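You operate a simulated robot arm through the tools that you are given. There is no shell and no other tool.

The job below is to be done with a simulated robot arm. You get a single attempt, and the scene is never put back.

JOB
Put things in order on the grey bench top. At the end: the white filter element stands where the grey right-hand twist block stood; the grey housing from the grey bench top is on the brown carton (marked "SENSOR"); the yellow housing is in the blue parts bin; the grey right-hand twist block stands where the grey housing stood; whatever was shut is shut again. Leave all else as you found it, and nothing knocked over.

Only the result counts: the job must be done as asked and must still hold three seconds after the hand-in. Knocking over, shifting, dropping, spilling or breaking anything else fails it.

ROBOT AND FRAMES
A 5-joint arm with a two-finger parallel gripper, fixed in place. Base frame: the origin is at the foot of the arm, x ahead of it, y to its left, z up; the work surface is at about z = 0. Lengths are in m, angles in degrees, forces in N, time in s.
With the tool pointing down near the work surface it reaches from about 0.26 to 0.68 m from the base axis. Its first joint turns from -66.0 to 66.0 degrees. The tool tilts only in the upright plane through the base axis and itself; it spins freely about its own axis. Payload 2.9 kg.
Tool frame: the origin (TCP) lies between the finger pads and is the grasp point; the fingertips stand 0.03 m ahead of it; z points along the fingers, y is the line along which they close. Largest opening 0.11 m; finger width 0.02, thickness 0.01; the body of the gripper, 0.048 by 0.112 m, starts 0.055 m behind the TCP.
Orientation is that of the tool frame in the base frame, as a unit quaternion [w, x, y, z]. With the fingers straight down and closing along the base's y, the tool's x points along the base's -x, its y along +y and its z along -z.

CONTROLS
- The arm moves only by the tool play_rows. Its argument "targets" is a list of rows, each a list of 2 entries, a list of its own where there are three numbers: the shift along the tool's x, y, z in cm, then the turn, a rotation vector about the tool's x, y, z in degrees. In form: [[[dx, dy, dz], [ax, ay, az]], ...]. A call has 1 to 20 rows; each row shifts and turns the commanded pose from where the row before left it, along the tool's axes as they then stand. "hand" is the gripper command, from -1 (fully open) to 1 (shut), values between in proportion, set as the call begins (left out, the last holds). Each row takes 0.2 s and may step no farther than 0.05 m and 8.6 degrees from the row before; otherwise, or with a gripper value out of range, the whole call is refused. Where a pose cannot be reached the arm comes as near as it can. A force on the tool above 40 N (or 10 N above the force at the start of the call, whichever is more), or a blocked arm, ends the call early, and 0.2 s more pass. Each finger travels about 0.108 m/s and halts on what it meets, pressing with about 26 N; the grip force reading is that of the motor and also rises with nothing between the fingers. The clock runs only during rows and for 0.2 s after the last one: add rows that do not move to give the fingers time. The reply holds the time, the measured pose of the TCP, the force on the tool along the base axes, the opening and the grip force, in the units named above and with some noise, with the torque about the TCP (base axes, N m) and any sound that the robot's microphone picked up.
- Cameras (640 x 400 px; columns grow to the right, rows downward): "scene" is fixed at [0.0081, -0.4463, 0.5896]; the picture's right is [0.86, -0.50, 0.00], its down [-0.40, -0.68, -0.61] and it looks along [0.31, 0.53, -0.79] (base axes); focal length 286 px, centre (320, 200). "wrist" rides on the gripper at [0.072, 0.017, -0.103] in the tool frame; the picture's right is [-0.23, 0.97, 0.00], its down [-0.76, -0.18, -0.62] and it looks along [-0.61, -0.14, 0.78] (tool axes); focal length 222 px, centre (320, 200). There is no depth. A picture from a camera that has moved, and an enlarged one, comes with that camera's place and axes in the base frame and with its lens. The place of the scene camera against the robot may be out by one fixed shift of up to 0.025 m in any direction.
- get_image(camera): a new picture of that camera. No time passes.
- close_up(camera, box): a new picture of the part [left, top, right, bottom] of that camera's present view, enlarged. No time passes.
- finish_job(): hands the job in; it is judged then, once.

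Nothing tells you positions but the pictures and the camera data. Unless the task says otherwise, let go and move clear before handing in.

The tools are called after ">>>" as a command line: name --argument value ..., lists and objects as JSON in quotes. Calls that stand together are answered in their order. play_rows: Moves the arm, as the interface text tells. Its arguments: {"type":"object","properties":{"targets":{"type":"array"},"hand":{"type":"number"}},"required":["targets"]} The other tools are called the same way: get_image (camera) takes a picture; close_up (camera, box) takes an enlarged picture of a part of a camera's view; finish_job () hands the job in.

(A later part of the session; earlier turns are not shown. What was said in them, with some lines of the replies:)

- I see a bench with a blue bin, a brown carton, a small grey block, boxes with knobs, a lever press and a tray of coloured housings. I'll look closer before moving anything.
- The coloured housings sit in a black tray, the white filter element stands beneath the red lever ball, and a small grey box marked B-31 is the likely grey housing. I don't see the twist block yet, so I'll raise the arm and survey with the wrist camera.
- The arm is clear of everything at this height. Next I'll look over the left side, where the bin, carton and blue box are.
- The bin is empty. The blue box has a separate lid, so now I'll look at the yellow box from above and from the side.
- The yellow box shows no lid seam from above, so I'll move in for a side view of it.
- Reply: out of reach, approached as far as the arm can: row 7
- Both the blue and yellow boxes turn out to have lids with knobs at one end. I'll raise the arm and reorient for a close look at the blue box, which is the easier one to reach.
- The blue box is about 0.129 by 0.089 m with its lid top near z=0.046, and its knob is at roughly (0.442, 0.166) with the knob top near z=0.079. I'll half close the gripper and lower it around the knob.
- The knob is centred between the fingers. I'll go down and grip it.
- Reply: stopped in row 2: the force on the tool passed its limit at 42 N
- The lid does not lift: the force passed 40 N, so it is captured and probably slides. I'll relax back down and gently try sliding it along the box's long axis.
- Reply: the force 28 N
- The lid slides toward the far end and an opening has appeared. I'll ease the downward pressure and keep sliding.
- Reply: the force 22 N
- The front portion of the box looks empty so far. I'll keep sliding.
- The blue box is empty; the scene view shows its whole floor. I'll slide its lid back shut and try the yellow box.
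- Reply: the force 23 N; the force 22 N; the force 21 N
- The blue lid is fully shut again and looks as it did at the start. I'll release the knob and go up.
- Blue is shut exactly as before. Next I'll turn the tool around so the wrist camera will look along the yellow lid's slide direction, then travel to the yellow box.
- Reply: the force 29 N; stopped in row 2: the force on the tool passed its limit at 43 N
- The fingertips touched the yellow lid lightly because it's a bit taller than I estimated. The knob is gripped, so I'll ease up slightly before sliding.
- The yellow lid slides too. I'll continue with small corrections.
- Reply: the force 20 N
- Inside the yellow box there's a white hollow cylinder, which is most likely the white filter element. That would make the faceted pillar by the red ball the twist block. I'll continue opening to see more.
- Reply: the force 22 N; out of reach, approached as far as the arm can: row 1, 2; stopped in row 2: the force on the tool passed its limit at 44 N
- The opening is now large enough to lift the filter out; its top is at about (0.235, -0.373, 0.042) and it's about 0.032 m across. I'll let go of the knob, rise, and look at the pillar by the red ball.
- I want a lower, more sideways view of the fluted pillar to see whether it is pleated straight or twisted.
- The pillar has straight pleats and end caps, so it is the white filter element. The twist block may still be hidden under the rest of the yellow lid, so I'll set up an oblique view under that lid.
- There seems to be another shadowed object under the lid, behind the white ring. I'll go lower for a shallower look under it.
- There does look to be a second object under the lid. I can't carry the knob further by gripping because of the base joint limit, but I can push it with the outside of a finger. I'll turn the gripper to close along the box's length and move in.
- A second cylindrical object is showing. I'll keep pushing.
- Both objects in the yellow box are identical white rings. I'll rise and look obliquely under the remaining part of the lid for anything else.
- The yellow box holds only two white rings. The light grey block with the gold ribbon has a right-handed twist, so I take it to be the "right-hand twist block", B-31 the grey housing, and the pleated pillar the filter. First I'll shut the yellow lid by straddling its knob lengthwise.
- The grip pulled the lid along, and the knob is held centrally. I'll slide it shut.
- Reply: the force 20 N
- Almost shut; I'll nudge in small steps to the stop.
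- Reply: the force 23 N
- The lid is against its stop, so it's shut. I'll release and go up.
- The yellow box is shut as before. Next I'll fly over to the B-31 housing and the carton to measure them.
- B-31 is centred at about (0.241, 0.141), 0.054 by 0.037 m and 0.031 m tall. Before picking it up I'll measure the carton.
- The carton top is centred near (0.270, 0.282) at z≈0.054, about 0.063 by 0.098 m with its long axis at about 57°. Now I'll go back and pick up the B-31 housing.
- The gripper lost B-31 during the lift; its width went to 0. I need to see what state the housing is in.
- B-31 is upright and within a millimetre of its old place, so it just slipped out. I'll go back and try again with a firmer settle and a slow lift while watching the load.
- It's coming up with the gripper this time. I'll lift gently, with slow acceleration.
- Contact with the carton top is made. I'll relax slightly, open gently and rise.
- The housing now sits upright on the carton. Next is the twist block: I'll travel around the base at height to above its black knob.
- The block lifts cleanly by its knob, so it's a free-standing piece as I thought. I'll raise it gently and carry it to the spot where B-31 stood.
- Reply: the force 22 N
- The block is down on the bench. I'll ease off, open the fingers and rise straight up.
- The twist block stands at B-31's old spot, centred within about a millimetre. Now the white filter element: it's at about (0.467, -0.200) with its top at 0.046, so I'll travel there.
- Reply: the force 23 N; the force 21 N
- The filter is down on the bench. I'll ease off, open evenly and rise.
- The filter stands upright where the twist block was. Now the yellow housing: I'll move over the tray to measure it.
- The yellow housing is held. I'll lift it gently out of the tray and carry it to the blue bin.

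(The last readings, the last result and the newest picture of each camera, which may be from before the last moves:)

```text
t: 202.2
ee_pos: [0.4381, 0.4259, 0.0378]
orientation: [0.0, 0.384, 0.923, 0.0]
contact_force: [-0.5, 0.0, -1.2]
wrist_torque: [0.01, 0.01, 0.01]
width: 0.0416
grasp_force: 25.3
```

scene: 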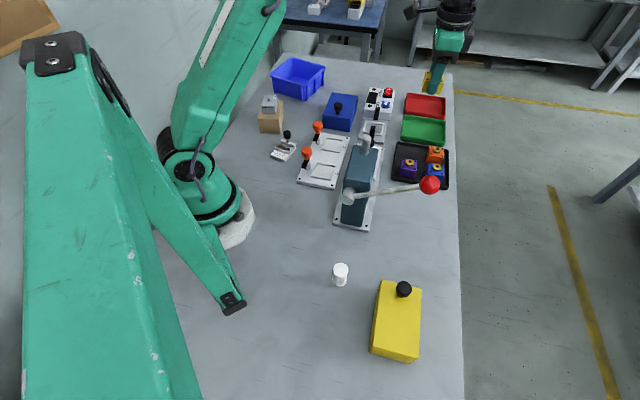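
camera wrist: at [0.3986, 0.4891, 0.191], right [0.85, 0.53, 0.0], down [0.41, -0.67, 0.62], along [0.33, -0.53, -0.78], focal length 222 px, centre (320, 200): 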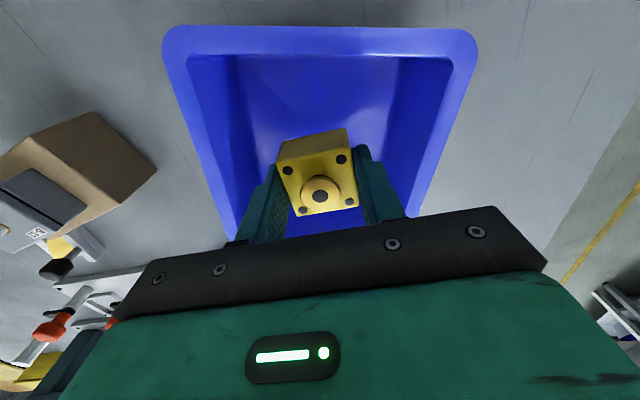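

>>> play_rows --targets '[[[0, 0, 0.1], [0, 0, 0]], [[0, 0, 0], [0, 0, 0]]]'

>>> play_rows --targets '[[[0, 0, 0.1], [0, 0, 0]], [[0, 0, 0], [0, 0, 0]]]'

>>> close_up --camera "scene" --box '[265, 45, 335, 115]'

```text
t: 202.8
ee_pos: [0.4384, 0.4265, 0.037]
orientation: [0.0, 0.385, 0.923, 0.001]
contact_force: [0.6, 0.3, -1.6]
wrist_torque: [0.0, 0.02, 0.05]
width: 0.0417
grasp_force: 26.3
```

```text
t: 203.4
ee_pos: [0.4382, 0.4268, 0.0375]
orientation: [0.001, 0.384, 0.923, 0.001]
contact_force: [-0.5, -0.2, 0.5]
wrist_torque: [-0.01, 0.1, 0.05]
width: 0.0417
grasp_force: 25.7
```

```text
5.71 times, centred on (300, 80) of scene
camera zoom: at [0.0081, -0.4463, 0.5896], right [0.86, -0.5, 0.0], down [-0.4, -0.68, -0.61], along [0.31, 0.53, -0.79], focal length 1636 px, centre (434, 886)
```

zoom: 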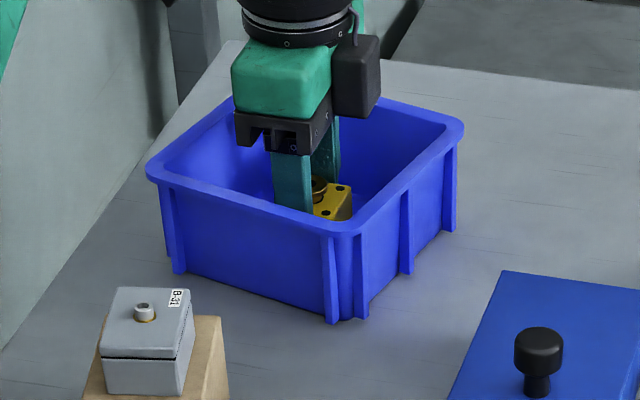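

The housing is on the bin floor. I'll open and rise straight out.

>>> play_rows --targets '[[[0, 0, 0.03], [0, 0, 0]], [[0, 0, 0], [0, 0, 0]]]'

>>> play_rows --targets '[[[0, 0, 0], [0, 0, 0]], [[0, 0, 0], [0, 0, 0]]]' --hand 0.05

>>> play_rows --targets '[[[0, 0, -0.5], [0, 0, 0]], [[0, 0, -1], [0, 0, 0]], [[0, 0, -2], [0, 0, 0]], [[0, 0, -3], [0, 0, 0]], [[0, 0, -4], [0, 0, 0]], [[0, 0, -4], [0, 0, 0]], [[0, 0, -4], [0, 0, 0]], [[0, 0, -4], [0, 0, 0]]]'

>>> get_image --camera "wrist"

>>> get_image --camera "scene"

>>> close_up --camera "scene" --box '[240, 45, 340, 175]'

```text
t: 204.0
ee_pos: [0.4389, 0.4259, 0.038]
orientation: [0.001, 0.384, 0.923, 0.002]
contact_force: [-0.6, -2.8, 5.5]
wrist_torque: [-0.08, 0.22, 0.06]
width: 0.0416
grasp_force: 26.2
```

```text
t: 204.6
ee_pos: [0.4374, 0.4262, 0.0362]
orientation: [0.0, 0.385, 0.923, 0.001]
contact_force: [-0.3, -0.4, -0.3]
wrist_torque: [-0.02, -0.01, 0.01]
width: 0.0524
grasp_force: 0.1
```

```text
t: 206.4
ee_pos: [0.44, 0.426, 0.2637]
orientation: [0.001, 0.384, 0.923, 0.001]
contact_force: [0.7, 0.6, 0.4]
wrist_torque: [0.06, 0.01, -0.04]
width: 0.0523
grasp_force: 0.0
```

```text
taken
camera wrist: at [0.4013, 0.4885, 0.3655], right [0.85, 0.53, 0.0], down [0.41, -0.67, 0.62], along [0.33, -0.53, -0.78], focal length 222 px, centre (320, 200)
```

wrist: 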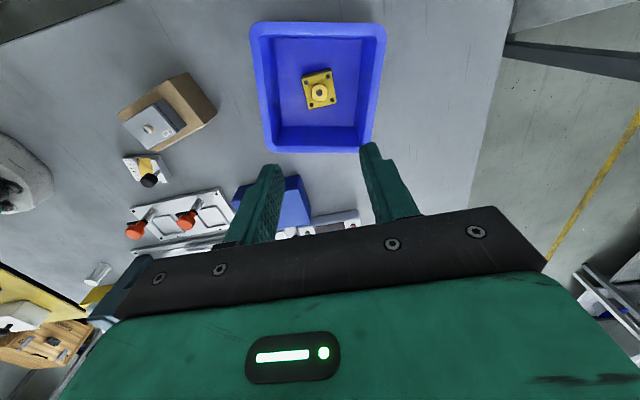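

```text
taken
```

scene: 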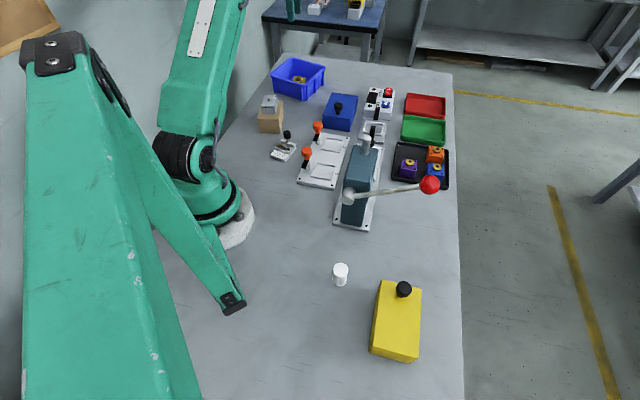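

```text
3.08 times, centred on (290, 110) of scene
camera zoom: at [0.0081, -0.4463, 0.5896], right [0.86, -0.5, 0.0], down [-0.4, -0.68, -0.61], along [0.31, 0.53, -0.79], focal length 881 px, centre (412, 477)
```

zoom: 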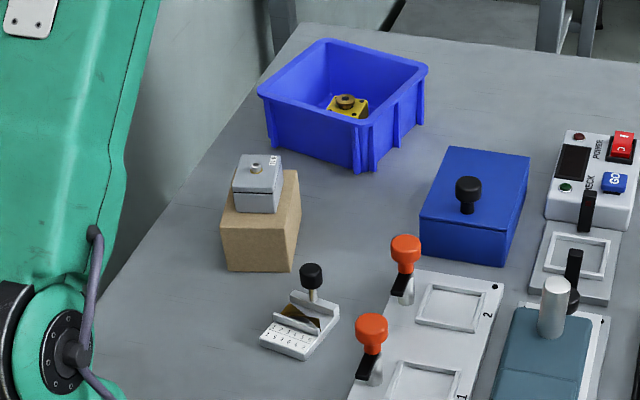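

All four moves look complete. Before handing in, I'll check the carton's marking and the tray and take a last look at each object.

>>> close_up --camera "wrist" --box '[100, 60, 230, 200]'

>>> close_up --camera "wrist" --box '[240, 10, 400, 160]'

>>> close_up --camera "scene" --box '[380, 80, 470, 200]'

>>> close_up --camera "scene" --box '[310, 240, 440, 380]'

```text
2.86 times, centred on (165, 130) of wrist
camera zoom: at [0.4013, 0.4885, 0.3655], right [0.85, 0.53, 0.0], down [0.41, -0.67, 0.62], along [0.33, -0.53, -0.78], focal length 635 px, centre (763, 400)
```

zoom: 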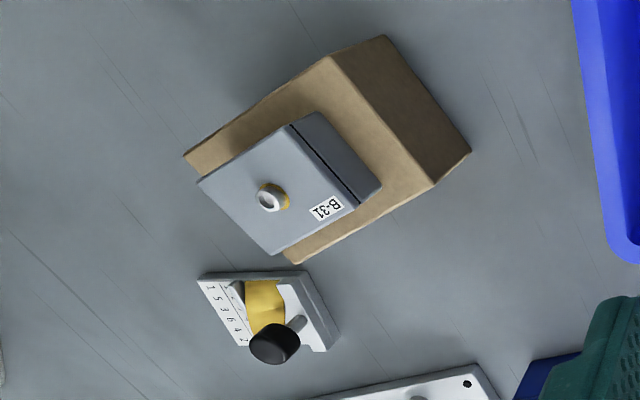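

```text
2.67 times, centred on (320, 85) of wrist
camera zoom: at [0.4013, 0.4885, 0.3655], right [0.85, 0.53, 0.0], down [0.41, -0.67, 0.62], along [0.33, -0.53, -0.78], focal length 592 px, centre (320, 507)
```

zoom: 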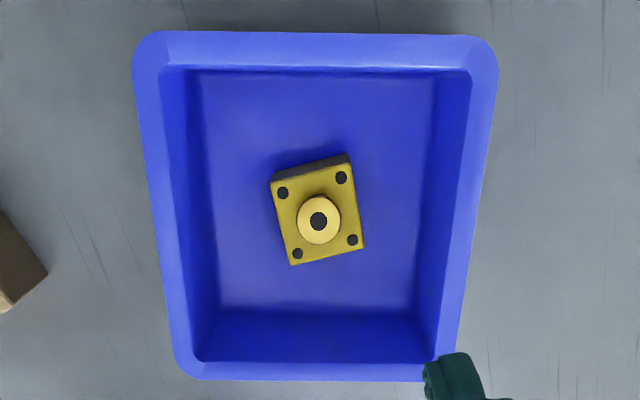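

```text
3.33 times, centred on (425, 140) of scene
camera zoom: at [0.0081, -0.4463, 0.5896], right [0.86, -0.5, 0.0], down [-0.4, -0.68, -0.61], along [0.31, 0.53, -0.79], focal length 954 px, centre (-30, 400)
```

zoom: 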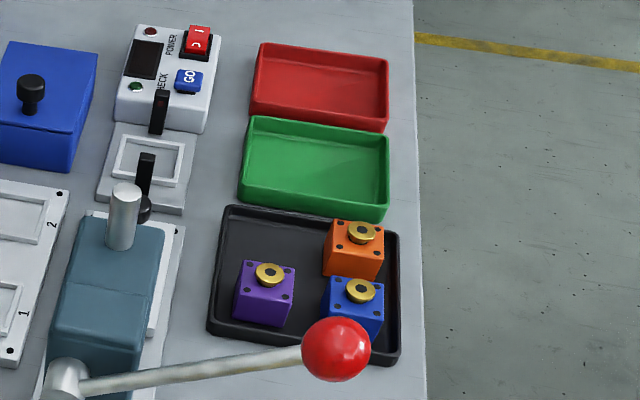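

```text
2.86 times, centred on (375, 310) of scene
camera zoom: at [0.0081, -0.4463, 0.5896], right [0.86, -0.5, 0.0], down [-0.4, -0.68, -0.61], along [0.31, 0.53, -0.79], focal length 818 px, centre (163, -114)
```

zoom: 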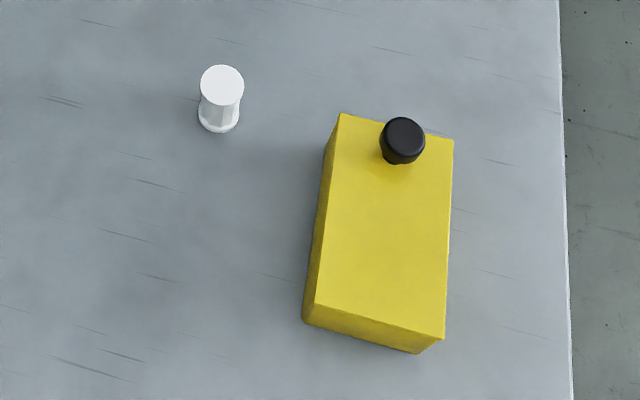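

Everything checks out:
- The housing is on the carton.
- The twist block stands at the housing's old place.
- The filter stands at the twist block's old place.
- The yellow housing is in the blue bin.
- Both lids are shut, and the arm is clear.

I never saw the "SENSOR" mark on any carton face in view, but it's the only carton on this bench. Handing in now.

>>> finish_job

```text
The job is handed in.
```

I finished all four moves and handed the job in. Three of the objects I had to identify by inference.

| Asked for | Final state |
|---|---|
| White filter element where the twist block stood | Standing upright there, within about 2 mm by the wrist camera |
| Grey housing on the brown carton | Resting upright near the middle of the carton top |
| Yellow housing in the blue parts bin | On the bin floor, upright |
| Twist block where the grey housing stood | Standing there, centred within about 1 mm by the wrist camera |
| Whatever was shut is shut again | Blue box and yellow box lids both slid back to their stops |

**Identification:**
- **Grey housing:** I took it to be the small grey box labelled B-31, the only grey box on the bench.
- **Twist block:** I took it to be the light grey block with the twisted gold strip and the number card. The strip twists right-handed, and the block turned out to be free-standing.
- **Filter element:** I took it to be the pleated white pillar with end caps. The yellow box also holds two identical white rings, which I left alone.
- **Carton:** I never saw the "SENSOR" mark. One of its sides stayed out of view, but it is the only carton on this bench.

**During the job:**
- I opened both lidded boxes while looking for the twist block. The blue one was empty.
- The grey housing slipped out of the gripper on my first lift. It stayed upright and moved only about a millimetre, and the second, slower lift held.
- Nothing else shows as moved or knocked over in the last pictures I checked.
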